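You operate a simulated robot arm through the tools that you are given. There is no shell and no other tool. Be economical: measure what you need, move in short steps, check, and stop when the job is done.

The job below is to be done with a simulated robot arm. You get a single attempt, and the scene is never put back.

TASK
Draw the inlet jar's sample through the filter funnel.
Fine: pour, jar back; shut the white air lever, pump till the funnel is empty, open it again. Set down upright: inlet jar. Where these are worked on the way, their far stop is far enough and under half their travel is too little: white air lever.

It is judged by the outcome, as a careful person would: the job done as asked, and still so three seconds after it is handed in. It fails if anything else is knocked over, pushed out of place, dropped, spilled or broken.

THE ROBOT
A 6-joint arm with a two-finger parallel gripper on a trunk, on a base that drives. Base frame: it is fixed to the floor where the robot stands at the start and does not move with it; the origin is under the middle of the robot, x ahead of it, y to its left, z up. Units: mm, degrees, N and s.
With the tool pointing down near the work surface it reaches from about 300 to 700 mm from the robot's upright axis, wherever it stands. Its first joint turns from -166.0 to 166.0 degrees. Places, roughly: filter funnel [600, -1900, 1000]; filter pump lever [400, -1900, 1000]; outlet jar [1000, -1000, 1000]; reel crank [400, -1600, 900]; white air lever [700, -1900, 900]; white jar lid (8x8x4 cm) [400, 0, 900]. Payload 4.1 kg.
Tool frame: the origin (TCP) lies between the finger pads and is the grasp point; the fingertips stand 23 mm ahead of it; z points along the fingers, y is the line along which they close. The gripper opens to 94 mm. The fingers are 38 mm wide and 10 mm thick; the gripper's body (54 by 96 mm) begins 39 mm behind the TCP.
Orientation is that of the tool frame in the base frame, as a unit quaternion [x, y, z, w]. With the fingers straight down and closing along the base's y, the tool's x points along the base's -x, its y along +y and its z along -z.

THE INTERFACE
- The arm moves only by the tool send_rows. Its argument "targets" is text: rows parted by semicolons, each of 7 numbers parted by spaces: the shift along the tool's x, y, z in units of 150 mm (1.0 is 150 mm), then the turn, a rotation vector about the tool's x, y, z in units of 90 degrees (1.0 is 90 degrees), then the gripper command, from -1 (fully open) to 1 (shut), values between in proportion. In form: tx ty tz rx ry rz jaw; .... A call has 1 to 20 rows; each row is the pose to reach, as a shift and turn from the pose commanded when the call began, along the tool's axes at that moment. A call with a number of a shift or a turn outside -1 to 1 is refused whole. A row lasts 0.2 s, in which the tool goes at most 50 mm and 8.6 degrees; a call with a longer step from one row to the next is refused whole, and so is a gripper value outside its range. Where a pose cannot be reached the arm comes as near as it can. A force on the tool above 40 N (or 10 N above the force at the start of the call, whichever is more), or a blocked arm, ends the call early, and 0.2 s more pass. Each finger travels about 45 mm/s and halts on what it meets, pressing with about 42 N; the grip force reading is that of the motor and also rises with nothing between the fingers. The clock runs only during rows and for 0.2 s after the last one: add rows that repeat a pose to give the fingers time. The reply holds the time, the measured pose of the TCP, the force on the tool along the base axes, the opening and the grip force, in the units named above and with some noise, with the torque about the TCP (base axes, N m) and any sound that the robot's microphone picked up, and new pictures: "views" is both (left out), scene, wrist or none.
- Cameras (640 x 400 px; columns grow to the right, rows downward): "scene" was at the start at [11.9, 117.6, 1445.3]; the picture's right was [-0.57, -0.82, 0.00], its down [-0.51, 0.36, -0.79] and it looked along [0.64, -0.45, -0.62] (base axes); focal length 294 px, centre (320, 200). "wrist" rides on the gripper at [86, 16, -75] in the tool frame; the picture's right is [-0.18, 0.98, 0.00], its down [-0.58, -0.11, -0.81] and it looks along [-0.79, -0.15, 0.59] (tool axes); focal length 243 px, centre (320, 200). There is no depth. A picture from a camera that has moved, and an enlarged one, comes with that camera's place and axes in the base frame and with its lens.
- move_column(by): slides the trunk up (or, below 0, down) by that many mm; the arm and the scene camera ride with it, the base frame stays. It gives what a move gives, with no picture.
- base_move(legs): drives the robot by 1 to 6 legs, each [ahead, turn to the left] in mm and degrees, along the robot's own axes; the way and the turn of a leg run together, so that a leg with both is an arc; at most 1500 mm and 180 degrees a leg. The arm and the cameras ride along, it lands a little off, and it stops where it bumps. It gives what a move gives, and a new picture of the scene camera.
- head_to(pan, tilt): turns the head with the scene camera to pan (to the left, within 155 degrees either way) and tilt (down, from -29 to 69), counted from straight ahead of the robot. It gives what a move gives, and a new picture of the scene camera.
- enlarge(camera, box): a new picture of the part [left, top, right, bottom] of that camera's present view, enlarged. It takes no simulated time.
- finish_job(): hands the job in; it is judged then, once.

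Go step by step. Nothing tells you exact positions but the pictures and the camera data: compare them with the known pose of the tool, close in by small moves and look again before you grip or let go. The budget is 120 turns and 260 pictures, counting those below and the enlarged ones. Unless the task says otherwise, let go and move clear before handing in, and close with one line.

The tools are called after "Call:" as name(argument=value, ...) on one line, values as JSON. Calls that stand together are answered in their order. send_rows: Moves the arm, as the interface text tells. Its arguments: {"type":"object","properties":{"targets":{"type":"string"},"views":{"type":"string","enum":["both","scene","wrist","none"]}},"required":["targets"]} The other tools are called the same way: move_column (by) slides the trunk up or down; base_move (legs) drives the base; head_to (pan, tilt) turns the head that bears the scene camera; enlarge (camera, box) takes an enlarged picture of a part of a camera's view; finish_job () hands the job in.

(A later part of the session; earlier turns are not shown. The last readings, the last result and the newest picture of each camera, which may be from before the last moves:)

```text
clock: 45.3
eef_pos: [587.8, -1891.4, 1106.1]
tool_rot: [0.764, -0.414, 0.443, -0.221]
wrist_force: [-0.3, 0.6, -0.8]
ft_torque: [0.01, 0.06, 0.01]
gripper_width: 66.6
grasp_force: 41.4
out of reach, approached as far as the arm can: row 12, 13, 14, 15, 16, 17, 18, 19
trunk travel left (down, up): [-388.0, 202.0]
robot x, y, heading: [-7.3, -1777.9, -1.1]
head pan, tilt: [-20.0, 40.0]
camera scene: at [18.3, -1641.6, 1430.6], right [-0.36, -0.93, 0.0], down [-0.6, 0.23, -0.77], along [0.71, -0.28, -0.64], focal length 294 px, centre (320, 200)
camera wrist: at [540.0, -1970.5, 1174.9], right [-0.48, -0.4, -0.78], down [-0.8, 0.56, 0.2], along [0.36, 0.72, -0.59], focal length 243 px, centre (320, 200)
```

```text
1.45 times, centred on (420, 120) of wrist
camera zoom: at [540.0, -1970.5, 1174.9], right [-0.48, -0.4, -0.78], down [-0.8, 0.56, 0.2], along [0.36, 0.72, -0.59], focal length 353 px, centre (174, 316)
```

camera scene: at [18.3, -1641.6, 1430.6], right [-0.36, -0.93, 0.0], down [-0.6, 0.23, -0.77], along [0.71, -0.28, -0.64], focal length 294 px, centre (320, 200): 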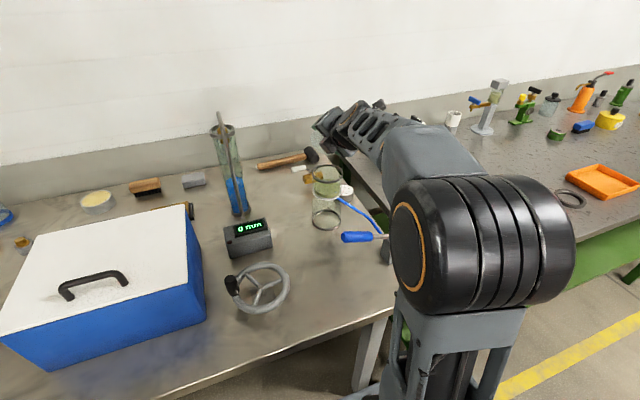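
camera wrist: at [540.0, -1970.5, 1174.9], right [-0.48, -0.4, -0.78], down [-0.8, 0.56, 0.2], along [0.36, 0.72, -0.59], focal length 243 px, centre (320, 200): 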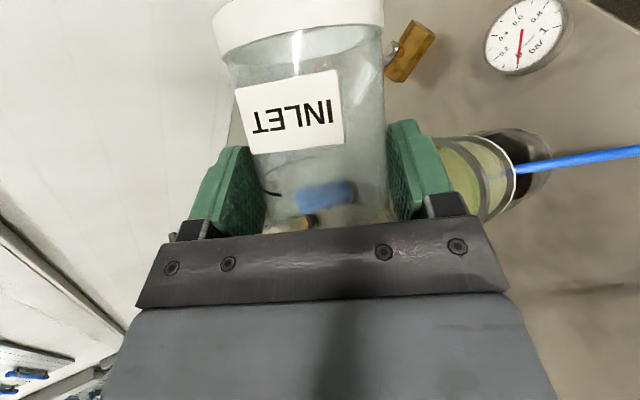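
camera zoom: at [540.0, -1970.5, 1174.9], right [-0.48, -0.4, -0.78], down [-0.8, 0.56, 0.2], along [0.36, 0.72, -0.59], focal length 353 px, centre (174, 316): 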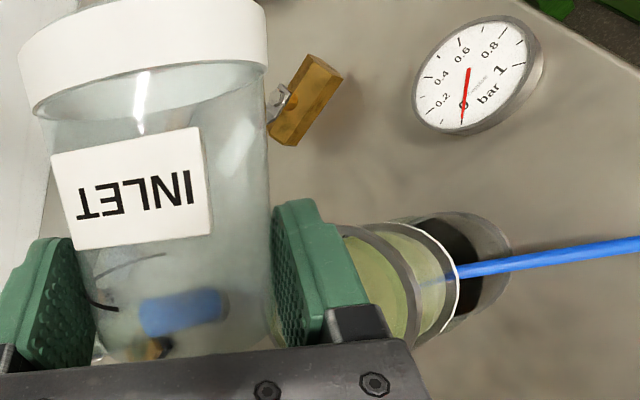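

The sample is now in the funnel: it is green, the bench around it looks dry and the jar looks empty. The last bit of roll hit a joint limit but the jar still reached about 100° of tilt. I hold briefly and check.

Call:
send_rows(targets="0 0 0 0 0 0 -0.35; 0 0 0 0 0 0 -0.35; 0 0 0 0 0 0 -0.35; 0 0 0 0 0 0 -0.35; 0 0 0 0 0 0 -0.35; 0 0 0 0 0 0 -0.35", views="wrist")

Call:
enlarge(camera="wrist", box=[200, 0, 560, 240])

```text
clock: 46.7
eef_pos: [588.6, -1890.0, 1105.0]
tool_rot: [0.764, -0.413, 0.443, -0.221]
wrist_force: [-0.6, 0.4, -0.9]
ft_torque: [0.03, 0.02, 0.02]
gripper_width: 66.8
grasp_force: 41.8
trunk travel left (down, up): [-388.0, 202.0]
robot x, y, heading: [-8.0, -1779.5, -1.2]
head pan, tilt: [-20.0, 40.0]
camera wrist: at [540.1, -1970.5, 1174.8], right [-0.48, -0.4, -0.78], down [-0.8, 0.56, 0.2], along [0.36, 0.72, -0.59], focal length 243 px, centre (320, 200)
```

wrist: 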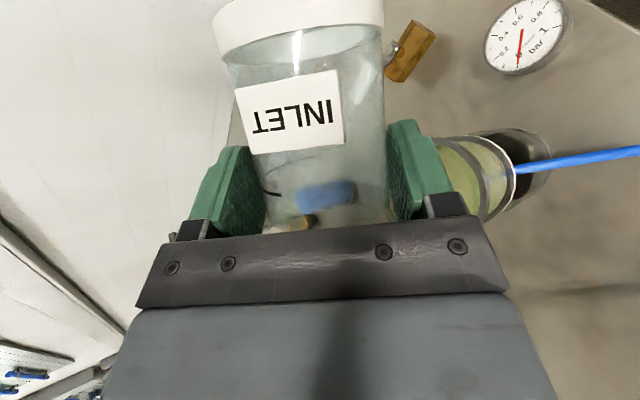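

```text
1.67 times, centred on (380, 120) of wrist
camera zoom: at [540.1, -1970.5, 1174.8], right [-0.48, -0.4, -0.78], down [-0.8, 0.56, 0.2], along [0.36, 0.72, -0.59], focal length 404 px, centre (220, 333)
```

zoom: 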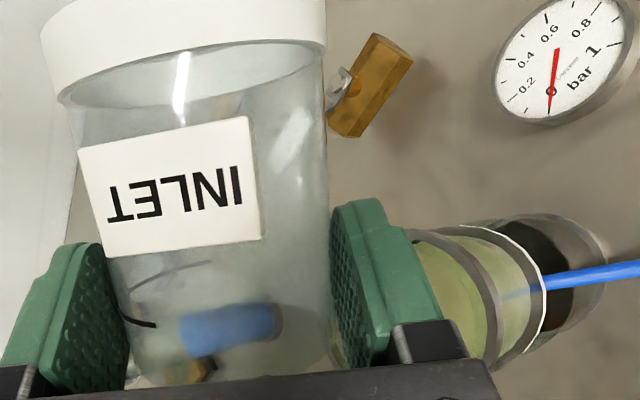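

The jar is empty. I raise the trunk and roll it back upright.

Call:
move_column(by=120)

Call:
send_rows(targets="0 0 0 0 0 0.09 -0.35; 0 0 0 0 0 0.18 -0.35; 0 0 0 0 0 0.27 -0.35; 0 0 0 0 0 0.36 -0.35; 0 0 0 0 0 0.45 -0.35; 0 0 0 0 0 0.54 -0.35; 0 0 0 0 0 0.63 -0.35; 0 0 0 0 0 0.72 -0.35; 0 0 0 0 0 0.81 -0.35; 0 0 0 0 0 0.9 -0.35; 0 0 0 0 0 0.98 -0.35; 0 0 0 0 0 0.98 -0.35", views="none")

Call:
send_rows(targets="0 0 0 0 0 0.09 -0.35; 0 0 0 0 0 0.18 -0.35; 0 0 0 0 0 0.27 -0.35; 0 0 0 0 0 0.36 -0.35; 0 0 0 0 0 0.407 -0.35; 0 0 0 0 0 0.407 -0.35", views="scene")

Call:
enlarge(camera="scene", box=[260, 90, 440, 290])

```text
clock: 48.2
eef_pos: [587.4, -1890.1, 1225.4]
tool_rot: [0.764, -0.413, 0.443, -0.222]
wrist_force: [1.0, -0.1, -0.6]
ft_torque: [-0.01, 0.03, -0.01]
gripper_width: 66.8
grasp_force: 41.6
trunk travel left (down, up): [-508.0, 82.0]
robot x, y, heading: [-10.5, -1781.1, -1.1]
head pan, tilt: [-20.0, 40.0]
```

```text
clock: 50.8
eef_pos: [587.4, -1889.8, 1225.6]
tool_rot: [-0.26, 0.829, -0.163, 0.468]
wrist_force: [-0.1, -0.5, -0.9]
ft_torque: [0.03, 0.01, 0.01]
gripper_width: 67.0
grasp_force: 41.6
trunk travel left (down, up): [-508.0, 82.0]
robot x, y, heading: [-4.9, -1778.4, -1.4]
head pan, tilt: [-20.0, 40.0]
```

```text
clock: 52.2
eef_pos: [587.0, -1890.8, 1224.8]
tool_rot: [0.014, 0.869, -0.009, 0.495]
wrist_force: [-0.2, 0.7, -0.9]
ft_torque: [0.0, 0.04, -0.01]
gripper_width: 66.8
grasp_force: 42.1
trunk travel left (down, up): [-508.0, 82.0]
robot x, y, heading: [-6.2, -1779.1, -1.1]
head pan, tilt: [-20.0, 40.0]
camera scene: at [18.3, -1641.6, 1550.6], right [-0.36, -0.93, 0.0], down [-0.6, 0.23, -0.77], along [0.71, -0.28, -0.64], focal length 294 px, centre (320, 200)
```

scene: 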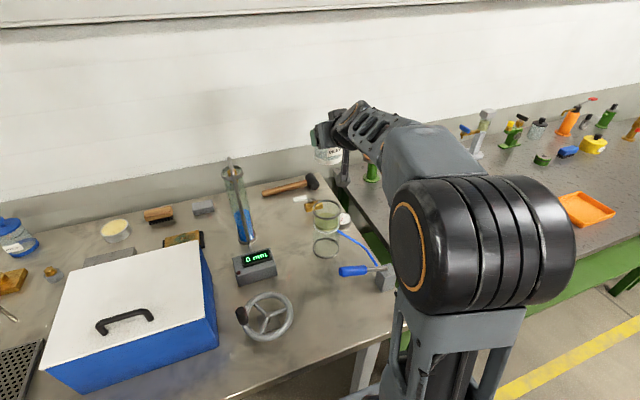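

```text
2.00 times, centred on (350, 190) of scene
camera zoom: at [18.3, -1641.6, 1550.6], right [-0.36, -0.93, 0.0], down [-0.6, 0.23, -0.77], along [0.71, -0.28, -0.64], focal length 587 px, centre (260, 220)
```

zoom: 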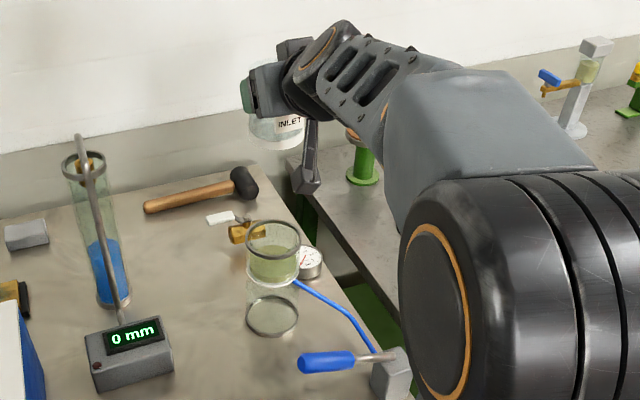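

Jar is upright and empty. I drive back to the mat by the same route reversed.

Call:
base_move(legs=[[-330, 0], [0, 91.2], [1500, 0], [242, 0], [0, -90]])

Call:
head_to(pan=-25, tilt=45)

```text
clock: 70.6
eef_pos: [214.7, -98.1, 1225.6]
tool_rot: [-0.003, 0.869, 0.0, 0.495]
wrist_force: [0.1, -0.6, -1.3]
ft_torque: [0.02, 0.04, 0.01]
gripper_width: 66.6
grasp_force: 41.6
trunk travel left (down, up): [-508.0, 82.0]
robot x, y, heading: [-379.1, -10.4, 0.9]
head pan, tilt: [-20.0, 40.0]
camera scene: at [-362.9, 129.4, 1550.6], right [-0.33, -0.95, 0.0], down [-0.61, 0.21, -0.77], along [0.72, -0.25, -0.64], focal length 294 px, centre (320, 200)
```

scene: 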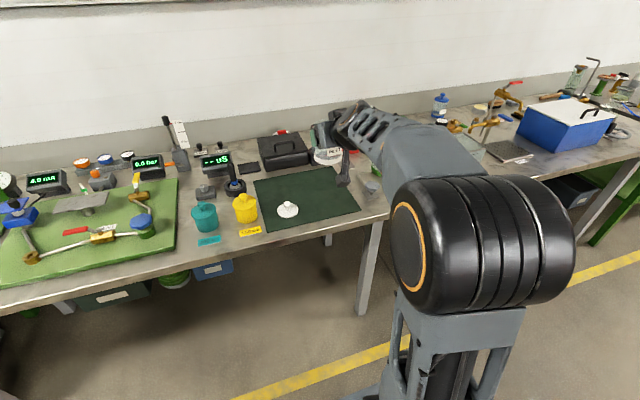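

```text
clock: 71.3
eef_pos: [215.4, -98.3, 1225.6]
tool_rot: [-0.003, 0.869, 0.0, 0.495]
wrist_force: [-0.5, 0.2, -1.3]
ft_torque: [-0.01, 0.02, 0.02]
gripper_width: 66.1
grasp_force: 42.2
trunk travel left (down, up): [-508.0, 82.0]
robot x, y, heading: [-382.3, -7.5, 1.2]
head pan, tilt: [-25.0, 45.0]
camera scene: at [-369.0, 124.1, 1543.4], right [-0.41, -0.91, 0.0], down [-0.65, 0.29, -0.71], along [0.65, -0.29, -0.71], focal length 294 px, centre (320, 200)
```

scene: 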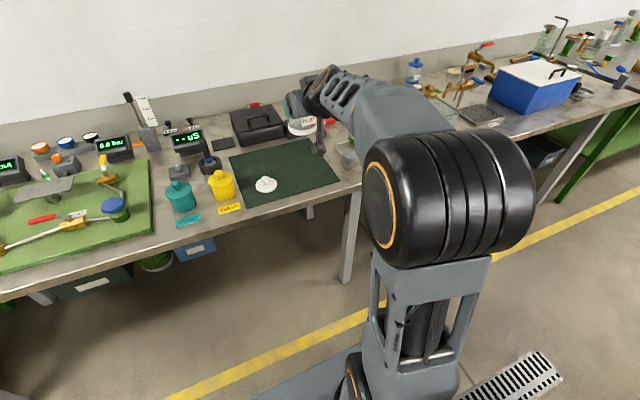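

Call:
base_move(legs=[[249, -1.2]])

```text
clock: 73.1
eef_pos: [462.1, -111.9, 1225.2]
tool_rot: [0.007, 0.869, -0.006, 0.495]
wrist_force: [0.4, 0.2, -1.4]
ft_torque: [0.0, 0.04, 0.05]
gripper_width: 66.7
grasp_force: 42.4
trunk travel left (down, up): [-508.0, 82.0]
robot x, y, heading: [-132.3, -7.9, -0.6]
head pan, tilt: [-25.0, 45.0]
camera scene: at [-117.0, 125.1, 1543.4], right [-0.43, -0.9, 0.0], down [-0.64, 0.3, -0.71], along [0.64, -0.3, -0.71], focal length 294 px, centre (320, 200)
```

scene: 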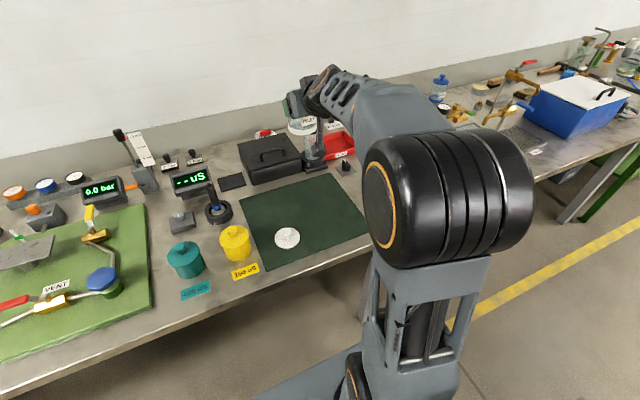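

Now I centre over the original spot with a small sideways shift and lower the trunk to about 15 mm above the mat.

Call:
send_rows(targets="0 -0.06 0 0 -0.007 0 -0.35; -0.005 -0.12 0.009 0 -0.007 0 -0.35; -0.005 -0.12 0.009 0 -0.007 0 -0.35", views="none")

Call:
move_column(by=-270)

Call:
send_rows(targets="0 0 0 0 0 0 -0.35")

Call:
enlarge(camera="scene", box=[220, 140, 400, 300])

```text
clock: 73.9
eef_pos: [462.0, -128.1, 1225.7]
tool_rot: [0.006, 0.866, -0.005, 0.5]
wrist_force: [0.2, 0.1, -1.3]
ft_torque: [-0.02, 0.02, -0.01]
gripper_width: 66.5
grasp_force: 41.9
trunk travel left (down, up): [-508.0, 82.0]
robot x, y, heading: [-135.3, -5.7, -0.6]
head pan, tilt: [-25.0, 45.0]
```

```text
clock: 76.6
eef_pos: [463.0, -129.3, 954.9]
tool_rot: [0.006, 0.866, -0.005, 0.5]
wrist_force: [-0.7, -0.3, -0.6]
ft_torque: [-0.04, 0.01, 0.01]
gripper_width: 66.6
grasp_force: 41.9
trunk travel left (down, up): [-238.0, 352.0]
robot x, y, heading: [-136.3, -8.1, -0.6]
head pan, tilt: [-25.0, 45.0]
```

```text
clock: 77.0
eef_pos: [462.2, -128.3, 954.9]
tool_rot: [0.006, 0.866, -0.005, 0.5]
wrist_force: [0.8, 0.3, -1.6]
ft_torque: [0.01, 0.02, -0.05]
gripper_width: 66.6
grasp_force: 42.0
trunk travel left (down, up): [-238.0, 352.0]
robot x, y, heading: [-139.2, -6.8, -0.5]
head pan, tilt: [-25.0, 45.0]
camera scene: at [-117.6, 125.1, 1273.4], right [-0.43, -0.9, 0.0], down [-0.64, 0.3, -0.71], along [0.64, -0.3, -0.71], focal length 294 px, centre (320, 200)
camera wrist: at [355.3, -112.4, 918.1], right [0.11, 0.98, 0.16], down [-0.41, -0.1, 0.91], along [0.91, -0.16, 0.39], focal length 243 px, centre (320, 200)
```

scene: 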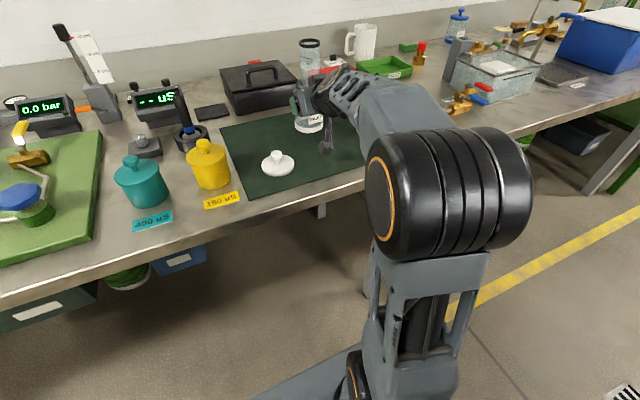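
wrist: 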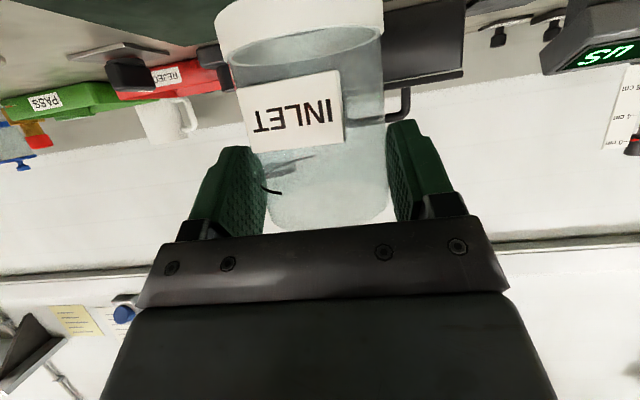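

```text
2.50 times, centred on (310, 220) of scene
camera zoom: at [-117.6, 125.1, 1273.4], right [-0.43, -0.9, 0.0], down [-0.64, 0.3, -0.71], along [0.64, -0.3, -0.71], focal length 734 px, centre (345, 150)
```

zoom: 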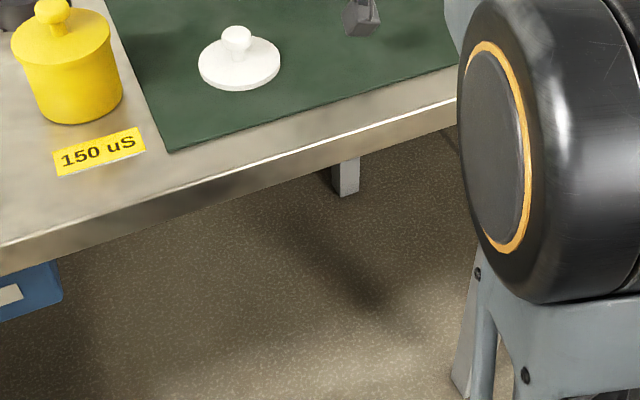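

All is lined up. I lower the last 29 mm slowly while watching force.

Call:
send_rows(targets="0.05 0 0.029 0 0 0 -0.35; 0.1 0 0.058 0 0 0 -0.35; 0.14 0 0.081 0 0 0 -0.35; 0.155 0 0.0895 0 0 0 -0.35; 0.163 0 0.094 0 0 0 -0.35; 0.163 0 0.094 0 0 0 -0.35", views="scene")

Call:
enlarge(camera="scene", box=[260, 70, 380, 190])

```text
clock: 78.4
eef_pos: [462.2, -128.6, 927.5]
tool_rot: [0.007, 0.867, -0.005, 0.499]
wrist_force: [1.0, 0.1, -1.2]
ft_torque: [0.01, 0.01, -0.02]
gripper_width: 66.7
grasp_force: 41.6
trunk travel left (down, up): [-238.0, 352.0]
robot x, y, heading: [-133.0, -3.7, -0.2]
head pan, tilt: [-25.0, 45.0]
camera scene: at [-117.6, 125.1, 1273.4], right [-0.43, -0.9, 0.0], down [-0.64, 0.3, -0.71], along [0.64, -0.3, -0.71], focal length 294 px, centre (320, 200)
```

scene: 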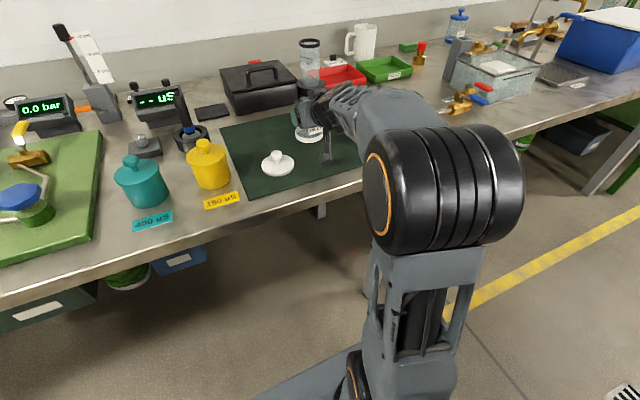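

```text
3.33 times, centred on (320, 130) of scene
camera zoom: at [-117.6, 125.1, 1273.4], right [-0.43, -0.9, 0.0], down [-0.64, 0.3, -0.71], along [0.64, -0.3, -0.71], focal length 978 px, centre (320, 433)
```

zoom: 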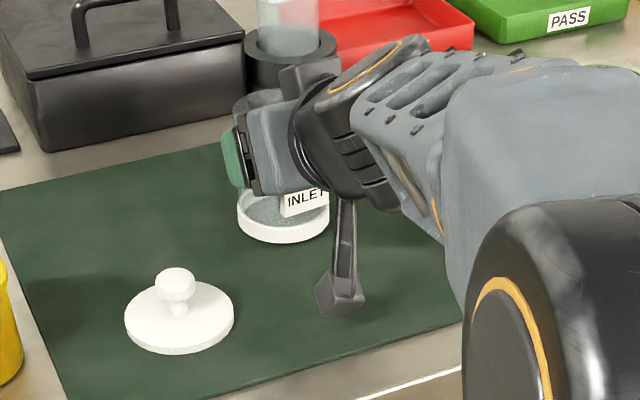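

Call:
send_rows(targets="0.0058 0 0.0033 0 0 0 -0.35; 0.0116 0 0.0067 0 0 0 -0.35; 0.0145 0 0.0083 0 0 0 -0.35; 0.0145 0 0.0083 0 0 0 -0.35", views="none")

```text
clock: 79.4
eef_pos: [463.1, -128.2, 925.6]
tool_rot: [0.006, 0.866, -0.004, 0.499]
wrist_force: [1.3, -0.3, 1.1]
ft_torque: [0.09, -0.17, -0.06]
gripper_width: 66.5
grasp_force: 42.1
trunk travel left (down, up): [-238.0, 352.0]
robot x, y, heading: [-135.6, -8.2, -0.5]
head pan, tilt: [-25.0, 45.0]
```

Contact is felt. I open, give the fingers time, then back out along the tool axis.

Call:
send_rows(targets="0 0 0 0 0 0 -0.5; 0 0 0 0 0 0 -0.7; 0 0 0 0 0 0 -1; 0 0 0 0 0 0 -1; 0 0 0 0 0 0 -1; 0 0 -0.1 0 0 0 -1; 0 0 -0.3 0 0 0 -1; 0 0 -0.5 0 0 0 -1; 0 0 -0.75 0 0 0 -1; 0 0 -1 0 0 0 -1")

Call:
enlarge(camera="scene", box=[240, 40, 380, 190])

```text
clock: 81.6
eef_pos: [331.8, -124.7, 998.7]
tool_rot: [0.007, 0.866, -0.006, 0.499]
wrist_force: [0.9, 0.4, -0.1]
ft_torque: [-0.01, 0.02, 0.02]
gripper_width: 94.0
grasp_force: 0.0
trunk travel left (down, up): [-238.0, 352.0]
robot x, y, heading: [-135.6, -9.3, -0.4]
head pan, tilt: [-25.0, 45.0]
camera scene: at [-117.4, 125.0, 1273.4], right [-0.43, -0.9, 0.0], down [-0.64, 0.3, -0.71], along [0.64, -0.3, -0.71], focal length 294 px, centre (320, 200)
camera wrist: at [224.3, -108.6, 962.0], right [0.11, 0.98, 0.16], down [-0.41, -0.1, 0.91], along [0.91, -0.16, 0.39], focal length 243 px, centre (320, 200)
```

scene: 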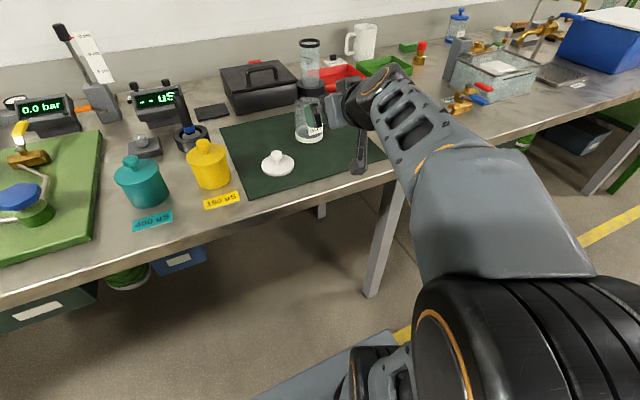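
wrist: 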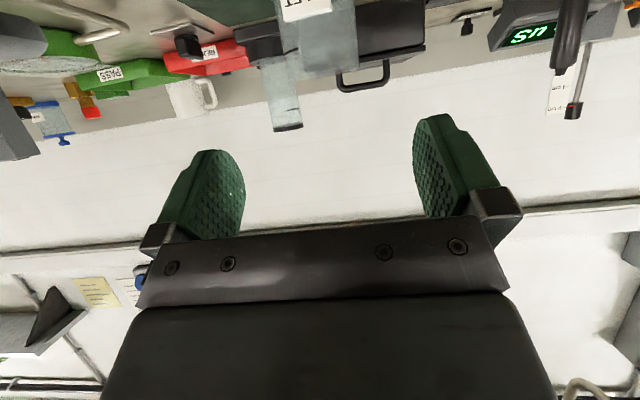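

```text
2.67 times, centred on (310, 115) of scene
camera zoom: at [-117.4, 125.0, 1273.4], right [-0.43, -0.9, 0.0], down [-0.64, 0.3, -0.71], along [0.64, -0.3, -0.71], focal length 783 px, centre (347, 427)
```

zoom: 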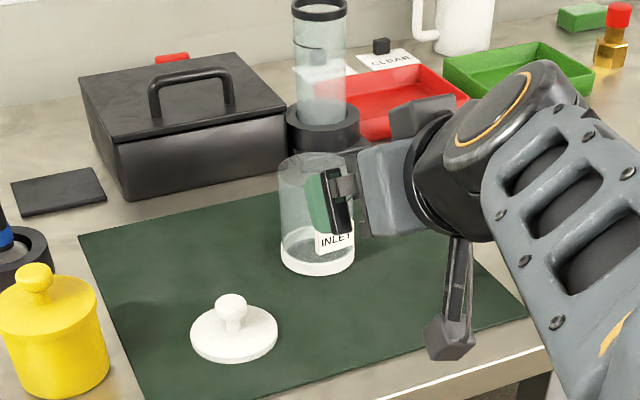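

The jar stands upright in its old place. I raise the trunk, then drive back to the filter station.

Call:
move_column(by=250)

Call:
base_move(legs=[[-200, 0], [0, -89.5], [1500, 0], [330, 0], [0, 90.5]])

Call:
head_to(pan=-10, tilt=40)

```text
clock: 84.2
eef_pos: [331.8, -124.7, 1249.0]
tool_rot: [0.007, 0.866, -0.006, 0.5]
wrist_force: [-0.1, 0.9, 0.1]
ft_torque: [-0.03, -0.01, 0.01]
gripper_width: 94.2
grasp_force: 0.1
trunk travel left (down, up): [-488.0, 102.0]
robot x, y, heading: [-134.4, -5.5, -0.6]
head pan, tilt: [-25.0, 45.0]
```

```text
clock: 102.2
eef_pos: [195.8, -1947.7, 1250.0]
tool_rot: [-0.008, 0.866, 0.003, 0.499]
wrist_force: [0.5, -0.1, -0.2]
ft_torque: [0.0, 0.01, -0.01]
gripper_width: 94.2
grasp_force: 0.1
trunk travel left (down, up): [-488.0, 102.0]
robot x, y, heading: [-269.3, -1843.8, 1.9]
head pan, tilt: [-25.0, 45.0]
camera scene: at [-262.2, -1712.7, 1523.4], right [-0.4, -0.92, 0.0], down [-0.65, 0.28, -0.71], along [0.65, -0.28, -0.71], focal length 294 px, centre (320, 200)
```

scene: 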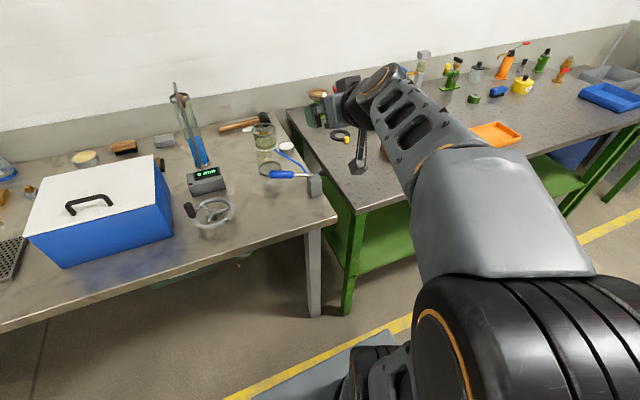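

```text
clock: 103.0
eef_pos: [196.3, -1946.5, 1248.9]
tool_rot: [-0.008, 0.866, 0.003, 0.5]
wrist_force: [-1.0, 0.3, -0.7]
ft_torque: [-0.05, -0.01, 0.01]
gripper_width: 94.2
grasp_force: 0.0
trunk travel left (down, up): [-488.0, 102.0]
robot x, y, heading: [-273.2, -1846.6, 1.6]
head pan, tilt: [-10.0, 40.0]
camera scene: at [-252.8, -1692.9, 1530.6], right [-0.15, -0.99, 0.0], down [-0.64, 0.09, -0.77], along [0.76, -0.11, -0.64], focal length 294 px, centre (320, 200)
```

scene: 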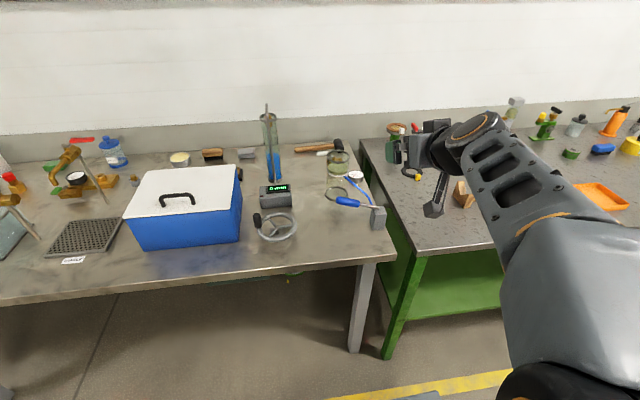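

Call:
base_move(legs=[[265, -1.5]])

Call:
enlarge(camera="scene", box=[300, 150, 440, 290])

```text
clock: 104.9
eef_pos: [451.9, -1956.4, 1249.5]
tool_rot: [0.004, 0.866, -0.004, 0.5]
wrist_force: [0.8, -0.1, 0.2]
ft_torque: [0.01, 0.01, 0.01]
gripper_width: 93.9
grasp_force: 0.0
trunk travel left (down, up): [-488.0, 102.0]
robot x, y, heading: [-13.3, -1840.6, 0.2]
head pan, tilt: [-10.0, 40.0]
camera scene: at [11.4, -1689.6, 1530.6], right [-0.17, -0.98, 0.0], down [-0.63, 0.11, -0.77], along [0.75, -0.13, -0.64], focal length 294 px, centre (320, 200)
```

scene: 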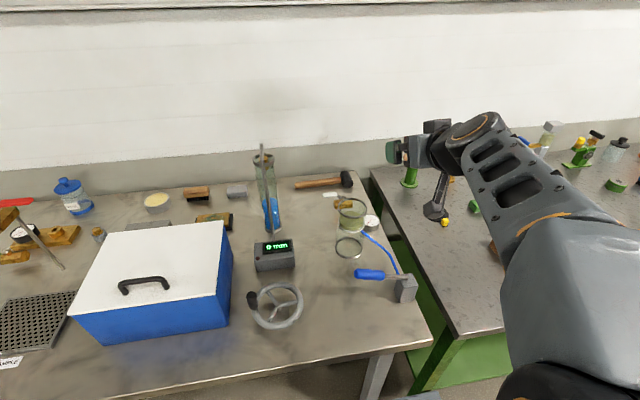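

```text
2.86 times, centred on (370, 220) of scene
camera zoom: at [11.4, -1689.6, 1530.6], right [-0.17, -0.98, 0.0], down [-0.63, 0.11, -0.77], along [0.75, -0.13, -0.64], focal length 839 px, centre (177, 143)
```

zoom: 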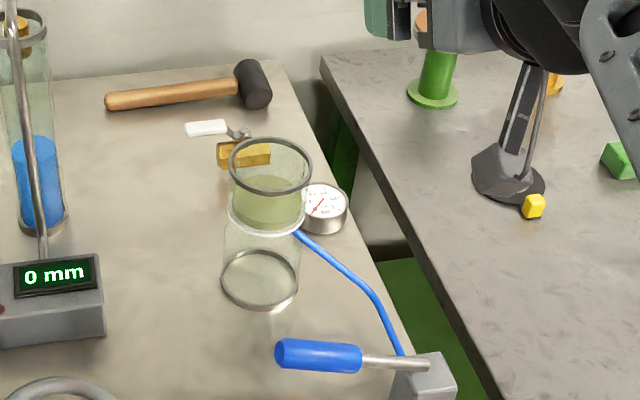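

The white lever (behind the funnel) points left, parallel to its valve body, so it is open. I turn the tool down and move over there so the wrist camera can look closely.

Call:
send_rows(targets="-0.01 0.04 0.1 0 0.083 0 -1; -0.01 0.09 0.2 0 0.167 0 -1; -0.02 0.14 0.3 0 0.25 0 -1; -0.02 0.18 0.4 0 0.333 0 -1; -0.03 0.22 0.5 0 0.417 0 -1; -0.03 0.27 0.6 0 0.5 0 -1; -0.04 0.32 0.7 0 0.583 0 -1; -0.04 0.37 0.8 0 0.667 0 -1; -0.04 0.37 0.95 0 0.667 0 -1; -0.04 0.37 0.95 0 0.667 0 -1")

Call:
enlarge(camera="wrist", box=[200, 0, 480, 180])

```text
clock: 107.1
eef_pos: [578.8, -1901.8, 1184.0]
tool_rot: [0.004, 1.0, -0.002, -0.001]
wrist_force: [-0.2, -0.4, -0.4]
ft_torque: [0.0, 0.04, 0.01]
gripper_width: 94.3
grasp_force: 0.0
trunk travel left (down, up): [-488.0, 102.0]
robot x, y, heading: [-15.0, -1845.5, 0.1]
head pan, tilt: [-10.0, 40.0]
camera scene: at [11.0, -1689.6, 1530.6], right [-0.17, -0.98, 0.0], down [-0.63, 0.11, -0.77], along [0.75, -0.13, -0.64], focal length 294 px, centre (320, 200)
camera wrist: at [493.8, -1885.7, 1258.9], right [0.19, 0.98, 0.0], down [0.58, -0.11, 0.81], along [0.79, -0.16, -0.59], focal length 243 px, centre (320, 200)
```

scene: 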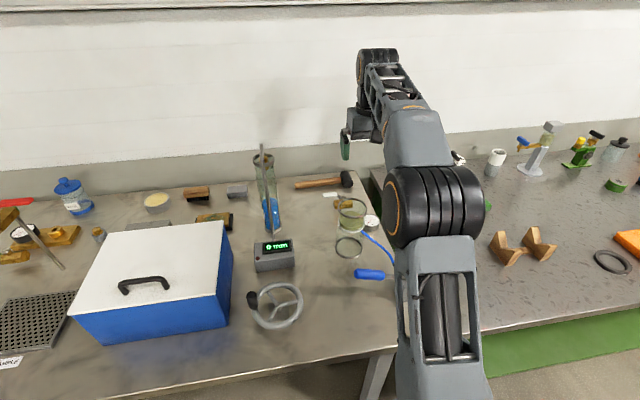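
wrist: 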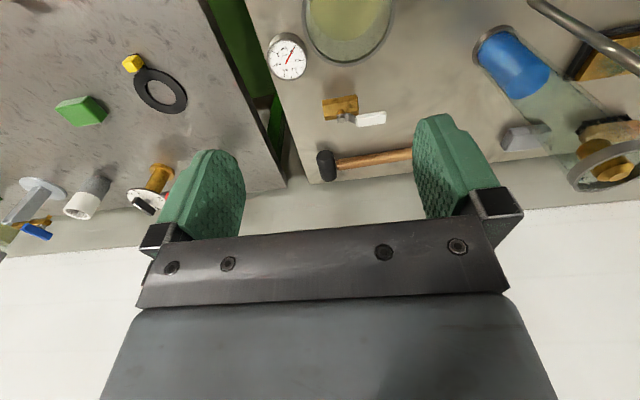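

```text
2.22 times, centred on (340, 90) of wrist
camera zoom: at [493.8, -1885.7, 1258.9], right [0.19, 0.98, 0.0], down [0.58, -0.11, 0.81], along [0.79, -0.16, -0.59], focal length 539 px, centre (276, 444)
```

zoom: 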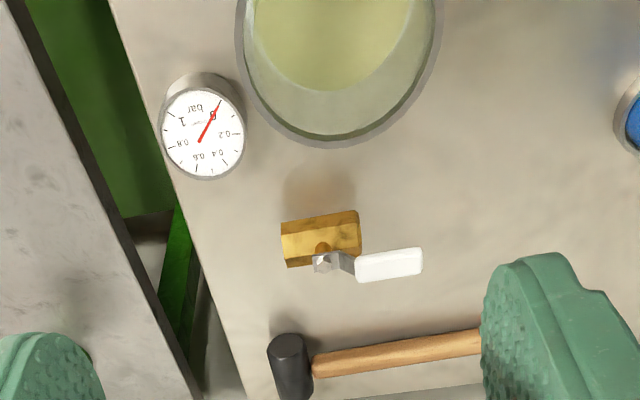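

The valve pivot is near (755, -1902), with the white handle at about z 905 reaching left to y ≈ -1828. It's at the edge of reach, so I check how much room the base has to move closer.

Call:
head_to(pan=30, tilt=69)

```text
clock: 108.1
eef_pos: [579.9, -1900.9, 1183.2]
tool_rot: [0.004, 1.0, -0.001, 0.0]
wrist_force: [-0.1, -0.2, 0.0]
ft_torque: [0.0, 0.01, 0.04]
gripper_width: 94.1
grasp_force: 0.1
trunk travel left (down, up): [-488.0, 102.0]
robot x, y, heading: [-12.5, -1841.7, 0.4]
head pan, tilt: [30.0, 68.8]
camera scene: at [-24.2, -1646.9, 1494.5], right [0.5, -0.87, 0.0], down [-0.81, -0.47, -0.36], along [0.31, 0.18, -0.93], focal length 294 px, centre (320, 200)
```

scene: 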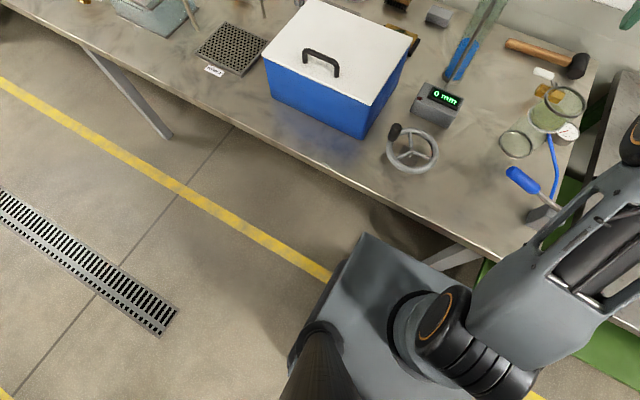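

The chassis is already close to a bench leg, so I'd rather stretch the arm. I roll the tool 90° so the fingers close along x and the camera rides to the left, then test the reach high above the valve.

Call:
head_to(pan=-10, tilt=40)

Call:
send_rows(targets="-0.1 0.04 0 0 0 0.09 -1; -0.2 0.08 0 0 0 0.18 -1; -0.3 0.12 0 0 0 0.27 -0.8; -0.4 0.16 0 0 0 0.36 -0.6; -0.5 0.2 0 0 0 0.45 -0.4; -0.6 0.25 0.05 0 0 0.54 -0.2; -0.7 0.3 0.1 0 0 0.63 0; -0.8 0.33 0.2 0 0 0.72 0.1; -0.9 0.35 0.3 0 0 0.81 0.15; -1 0.37 0.4 0 0 0.9 0.15; -1 0.37 0.4 0 0 0.99 0.15; -1 0.37 0.4 0 0 0.99 0.15")

```text
clock: 109.2
eef_pos: [580.6, -1901.2, 1184.1]
tool_rot: [0.004, 1.0, 0.0, -0.001]
wrist_force: [0.8, 0.3, 0.1]
ft_torque: [-0.03, 0.04, 0.0]
gripper_width: 93.9
grasp_force: 0.1
trunk travel left (down, up): [-488.0, 102.0]
robot x, y, heading: [-12.6, -1840.5, -0.2]
head pan, tilt: [-10.0, 40.0]
camera scene: at [11.0, -1689.5, 1530.6], right [-0.17, -0.99, 0.0], down [-0.63, 0.11, -0.77], along [0.75, -0.13, -0.64], focal length 294 px, centre (320, 200)
```

scene: 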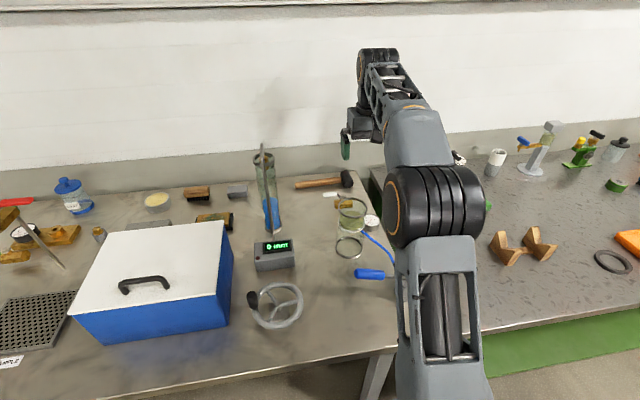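

```text
clock: 111.8
eef_pos: [642.3, -1848.4, 1146.3]
tool_rot: [0.706, 0.708, -0.002, 0.0]
wrist_force: [-0.5, 0.1, 0.2]
ft_torque: [0.0, -0.03, -0.03]
gripper_width: 40.0
grasp_force: 0.1
out of reach, approached as far as the arm can: row 4, 5, 6, 7, 8, 9, 10, 11, 12
trunk travel left (down, up): [-488.0, 102.0]
robot x, y, heading: [-16.3, -1842.0, 0.4]
head pan, tilt: [-10.0, 40.0]
camera scene: at [10.8, -1689.6, 1530.6], right [-0.17, -0.98, 0.0], down [-0.63, 0.11, -0.77], along [0.75, -0.13, -0.64], focal length 294 px, centre (320, 200)
camera wrist: at [658.4, -1762.8, 1220.9], right [0.98, -0.18, 0.0], down [-0.11, -0.58, 0.81], along [-0.15, -0.79, -0.59], focal length 243 px, centre (320, 200)
```

scene: 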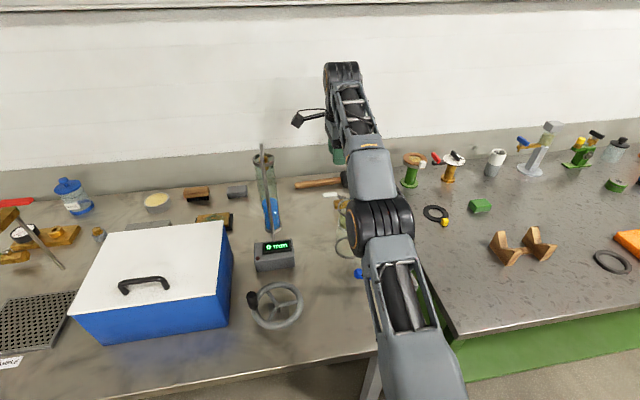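
wrist: 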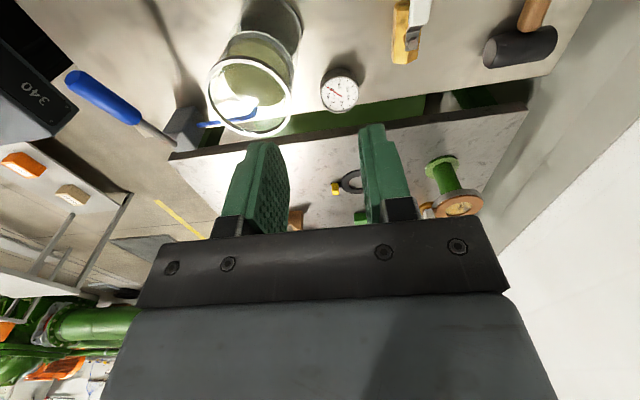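

Straight down it reaches only about 659 mm. I tilt the tool outward about 36° and see how far that gets.

Call:
send_rows(targets="0 0 0 -0.08 0 0 0.15; 0 0 0 -0.16 0 0 0.15; 0 0 0 -0.24 0 0 0.15; 0 0 0 -0.32 0 0 0.15; 0 0 0 -0.4 0 0 0.15; 0 0 0 -0.4 0 0 0.15", views="scene")

```text
clock: 113.2
eef_pos: [641.3, -1848.7, 1147.7]
tool_rot: [0.67, 0.674, 0.219, 0.219]
wrist_force: [0.1, 0.5, 0.2]
ft_torque: [0.03, 0.03, 0.03]
gripper_width: 40.0
grasp_force: 0.1
trunk travel left (down, up): [-488.0, 102.0]
robot x, y, heading: [-15.4, -1842.4, 0.3]
head pan, tilt: [-10.0, 40.0]
camera scene: at [10.9, -1689.6, 1530.6], right [-0.17, -0.98, 0.0], down [-0.63, 0.11, -0.77], along [0.75, -0.13, -0.64], focal length 294 px, centre (320, 200)
```

scene: 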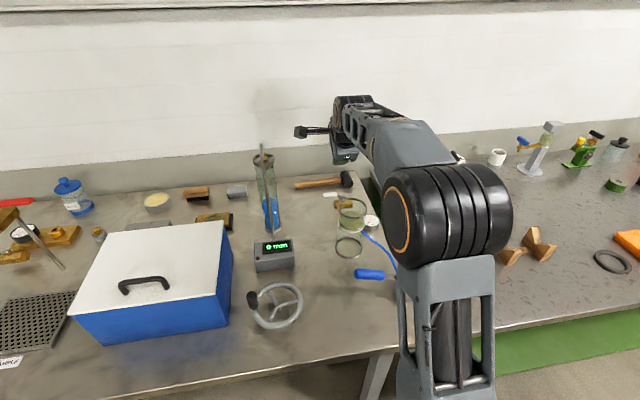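

Call:
send_rows(targets="0 0.16 0.12 0 0 0 0.15; 0 0.32 0.235 0 0 0 0.15; 0 0.48 0.35 0 0 0 0.15; 0 0.647 0.47 0 0 0 0.15; 0 0.647 0.47 0 0 0 0.15", views="both")

```text
clock: 114.4
eef_pos: [760.9, -1846.3, 1144.6]
tool_rot: [0.67, 0.675, 0.217, 0.217]
wrist_force: [0.4, 0.3, 0.4]
ft_torque: [0.03, -0.02, 0.01]
gripper_width: 40.0
grasp_force: 0.1
trunk travel left (down, up): [-488.0, 102.0]
robot x, y, heading: [-12.1, -1842.6, 0.1]
head pan, tilt: [-10.0, 40.0]
camera scene: at [11.5, -1689.6, 1530.6], right [-0.17, -0.98, 0.0], down [-0.63, 0.11, -0.77], along [0.75, -0.13, -0.64], focal length 294 px, centre (320, 200)
camera wrist: at [729.4, -1761.6, 1215.1], right [0.8, -0.18, 0.58], down [-0.56, -0.58, 0.59], along [0.23, -0.79, -0.56], focal length 243 px, centre (320, 200)
```

scene: 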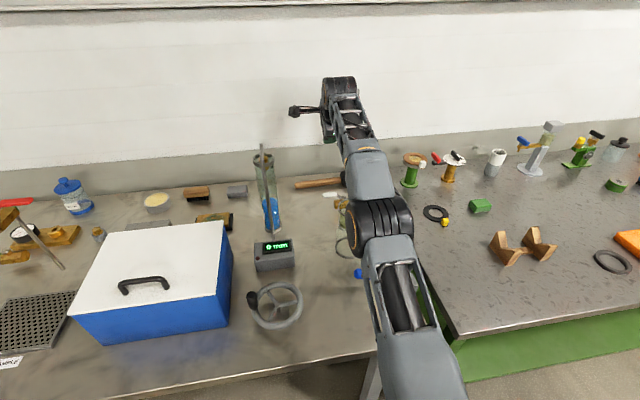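
wrist: 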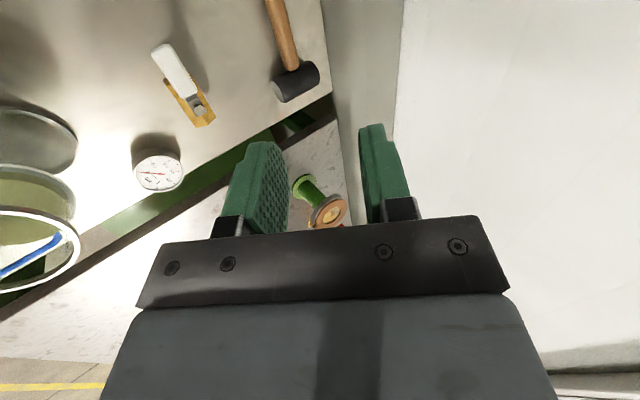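

At 36° tilt it reaches the handle. Measuring the lever from this view before lowering.

Call:
enlarge(camera="wrist", box=[100, 0, 300, 160])

Call:
move_column(by=80)

```text
2.50 times, centred on (200, 80) of wrist
camera zoom: at [729.4, -1761.6, 1215.1], right [0.8, -0.18, 0.58], down [-0.56, -0.58, 0.59], along [0.23, -0.79, -0.56], focal length 606 px, centre (620, 500)
```

zoom: 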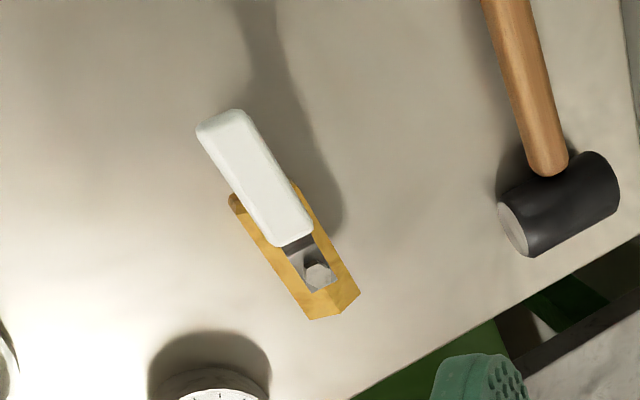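

```text
clock: 115.6
eef_pos: [759.0, -1847.8, 1225.1]
tool_rot: [0.671, 0.675, 0.218, 0.218]
wrist_force: [1.4, 0.6, -0.2]
ft_torque: [0.03, 0.02, -0.02]
gripper_width: 40.1
grasp_force: 0.0
trunk travel left (down, up): [-568.0, 22.0]
robot x, y, heading: [-18.9, -1838.5, -0.1]
head pan, tilt: [-10.0, 40.0]
```

Lever measured: pivot about (743, -1909), handle tip near y -1834. I descend with the arm toward the handle, straddling it.

Call:
send_rows(targets="0 -0.11 0.135 0 0 0 0.15; 0 -0.22 0.27 0 0 0 0.15; 0 -0.33 0.4 0 0 0 0.15; 0 -0.44 0.535 0 0 0 0.15; 0 -0.55 0.67 0 0 0 0.15; 0 -0.7 0.85 0 0 0 0.15; 0 -0.85 1.0 0 0 0 0.15; 0 -0.85 1.0 0 0 0 0.15")

Call:
enlarge(camera="wrist", box=[60, 0, 420, 240])

```text
clock: 117.4
eef_pos: [745.1, -1848.5, 1030.6]
tool_rot: [0.671, 0.674, 0.218, 0.218]
wrist_force: [-0.7, 0.7, 0.4]
ft_torque: [0.0, -0.03, 0.01]
gripper_width: 39.6
grasp_force: 0.1
trunk travel left (down, up): [-568.0, 22.0]
robot x, y, heading: [-14.7, -1844.6, 0.3]
head pan, tilt: [-10.0, 40.0]
camera scene: at [11.1, -1689.6, 1610.6], right [-0.17, -0.98, 0.0], down [-0.63, 0.11, -0.77], along [0.75, -0.13, -0.64], focal length 294 px, centre (320, 200)
camera wrist: at [714.0, -1762.9, 1100.2], right [0.8, -0.18, 0.58], down [-0.56, -0.58, 0.59], along [0.23, -0.79, -0.56], focal length 243 px, centre (320, 200)
```

scene: 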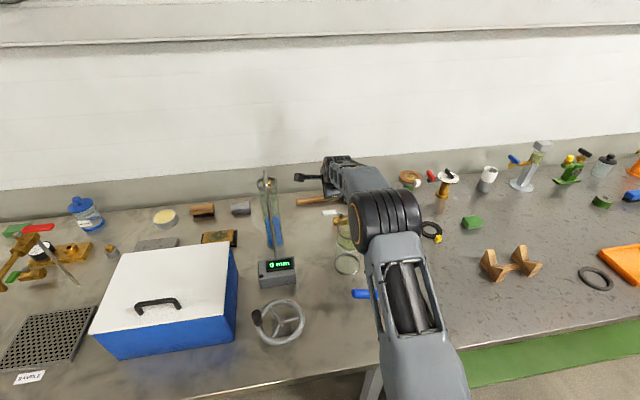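
wrist: 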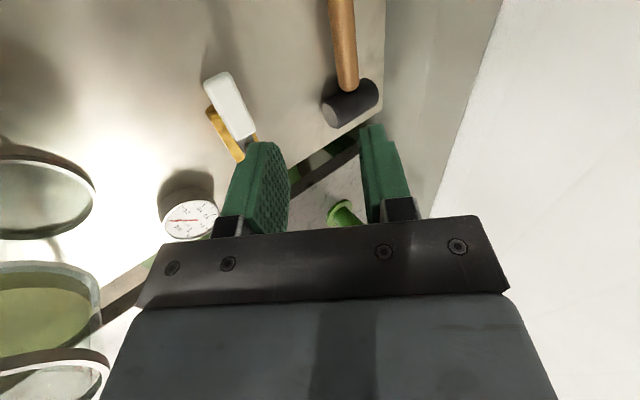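

```text
1.67 times, centred on (240, 120) of wrist
camera zoom: at [714.0, -1762.9, 1100.2], right [0.8, -0.18, 0.58], down [-0.56, -0.58, 0.59], along [0.23, -0.79, -0.56], focal length 404 px, centre (453, 333)
```

zoom: 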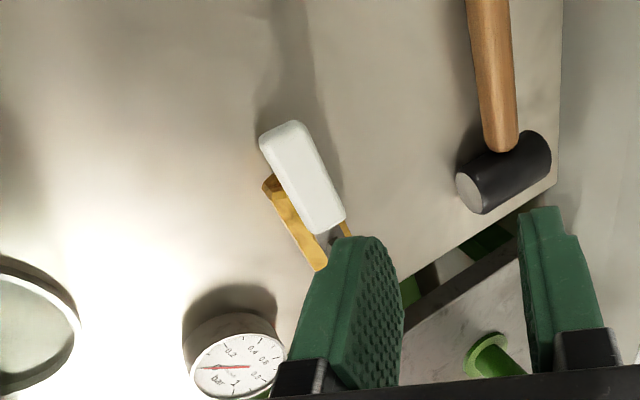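

I'll come in along the tool axis: first a standoff 80 mm back along it.

Call:
send_rows(targets="-0.01 -0.17 0.047 0 0 0 0.15; -0.02 -0.34 0.094 0 0 0 0.15; -0.03 -0.515 0.141 0 0 0 0.15; -0.03 -0.515 0.141 0 0 0 0.15")

Call:
enlarge(camera="wrist", box=[160, 0, 460, 240])

Call:
enlarge(camera="scene", box=[260, 130, 440, 300])

```text
clock: 118.4
eef_pos: [699.6, -1852.6, 975.3]
tool_rot: [0.667, 0.673, 0.226, 0.227]
wrist_force: [4.2, 0.4, 3.5]
ft_torque: [-0.02, 0.46, 0.01]
gripper_width: 40.0
grasp_force: 0.1
trunk travel left (down, up): [-568.0, 22.0]
robot x, y, heading: [-15.4, -1841.9, 0.3]
head pan, tilt: [-10.0, 40.0]
stopped in row 4: the force on the tool passed its limit (the readings are from after the stop); the commanded pose is now the measured one
camera scene: at [11.8, -1689.6, 1610.4], right [-0.17, -0.99, 0.0], down [-0.63, 0.11, -0.77], along [0.75, -0.13, -0.64], focal length 294 px, centre (320, 200)
camera wrist: at [666.4, -1767.6, 1044.3], right [0.78, -0.18, 0.6], down [-0.57, -0.58, 0.58], along [0.25, -0.79, -0.56], focal length 243 px, centre (320, 200)
```

scene: 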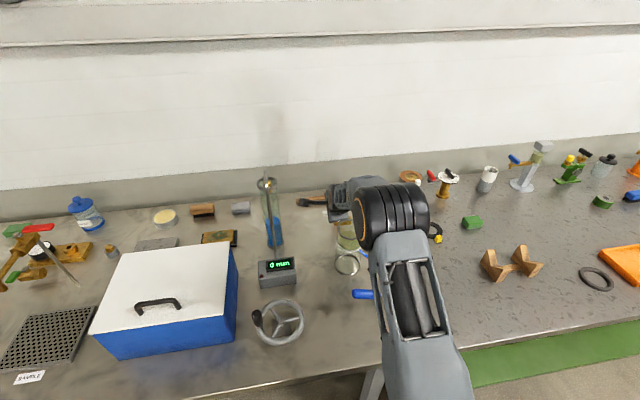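
wrist: 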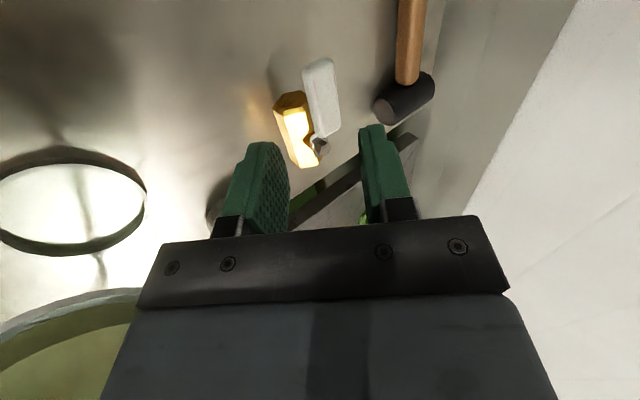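

```text
1.67 times, centred on (310, 120) of wrist
camera zoom: at [666.4, -1767.6, 1044.3], right [0.78, -0.18, 0.6], down [-0.57, -0.58, 0.58], along [0.25, -0.79, -0.56], focal length 404 px, centre (337, 333)
```

zoom: 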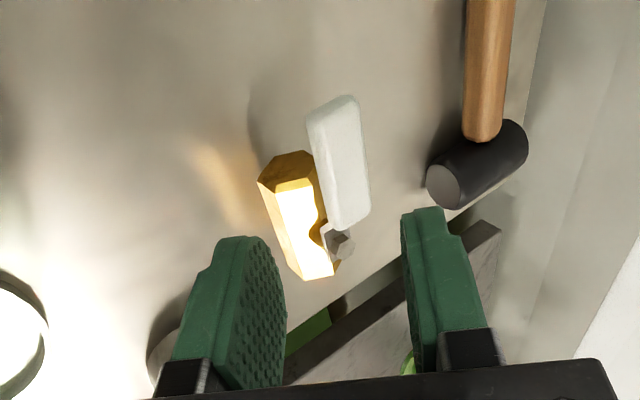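

```text
2.35 times, centred on (350, 215) of scene
camera zoom: at [11.8, -1689.6, 1610.4], right [-0.17, -0.99, 0.0], down [-0.63, 0.11, -0.77], along [0.75, -0.13, -0.64], focal length 691 px, centre (249, 165)
```

zoom: 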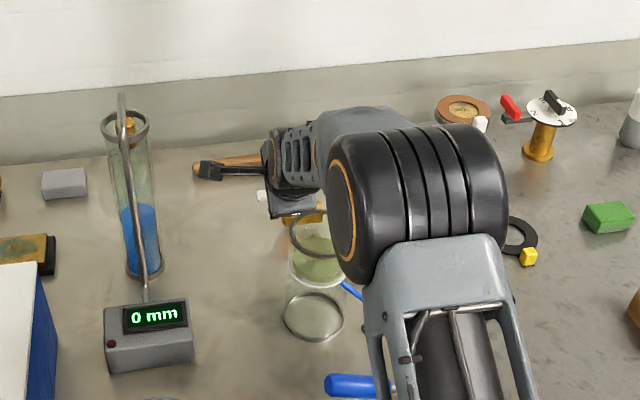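

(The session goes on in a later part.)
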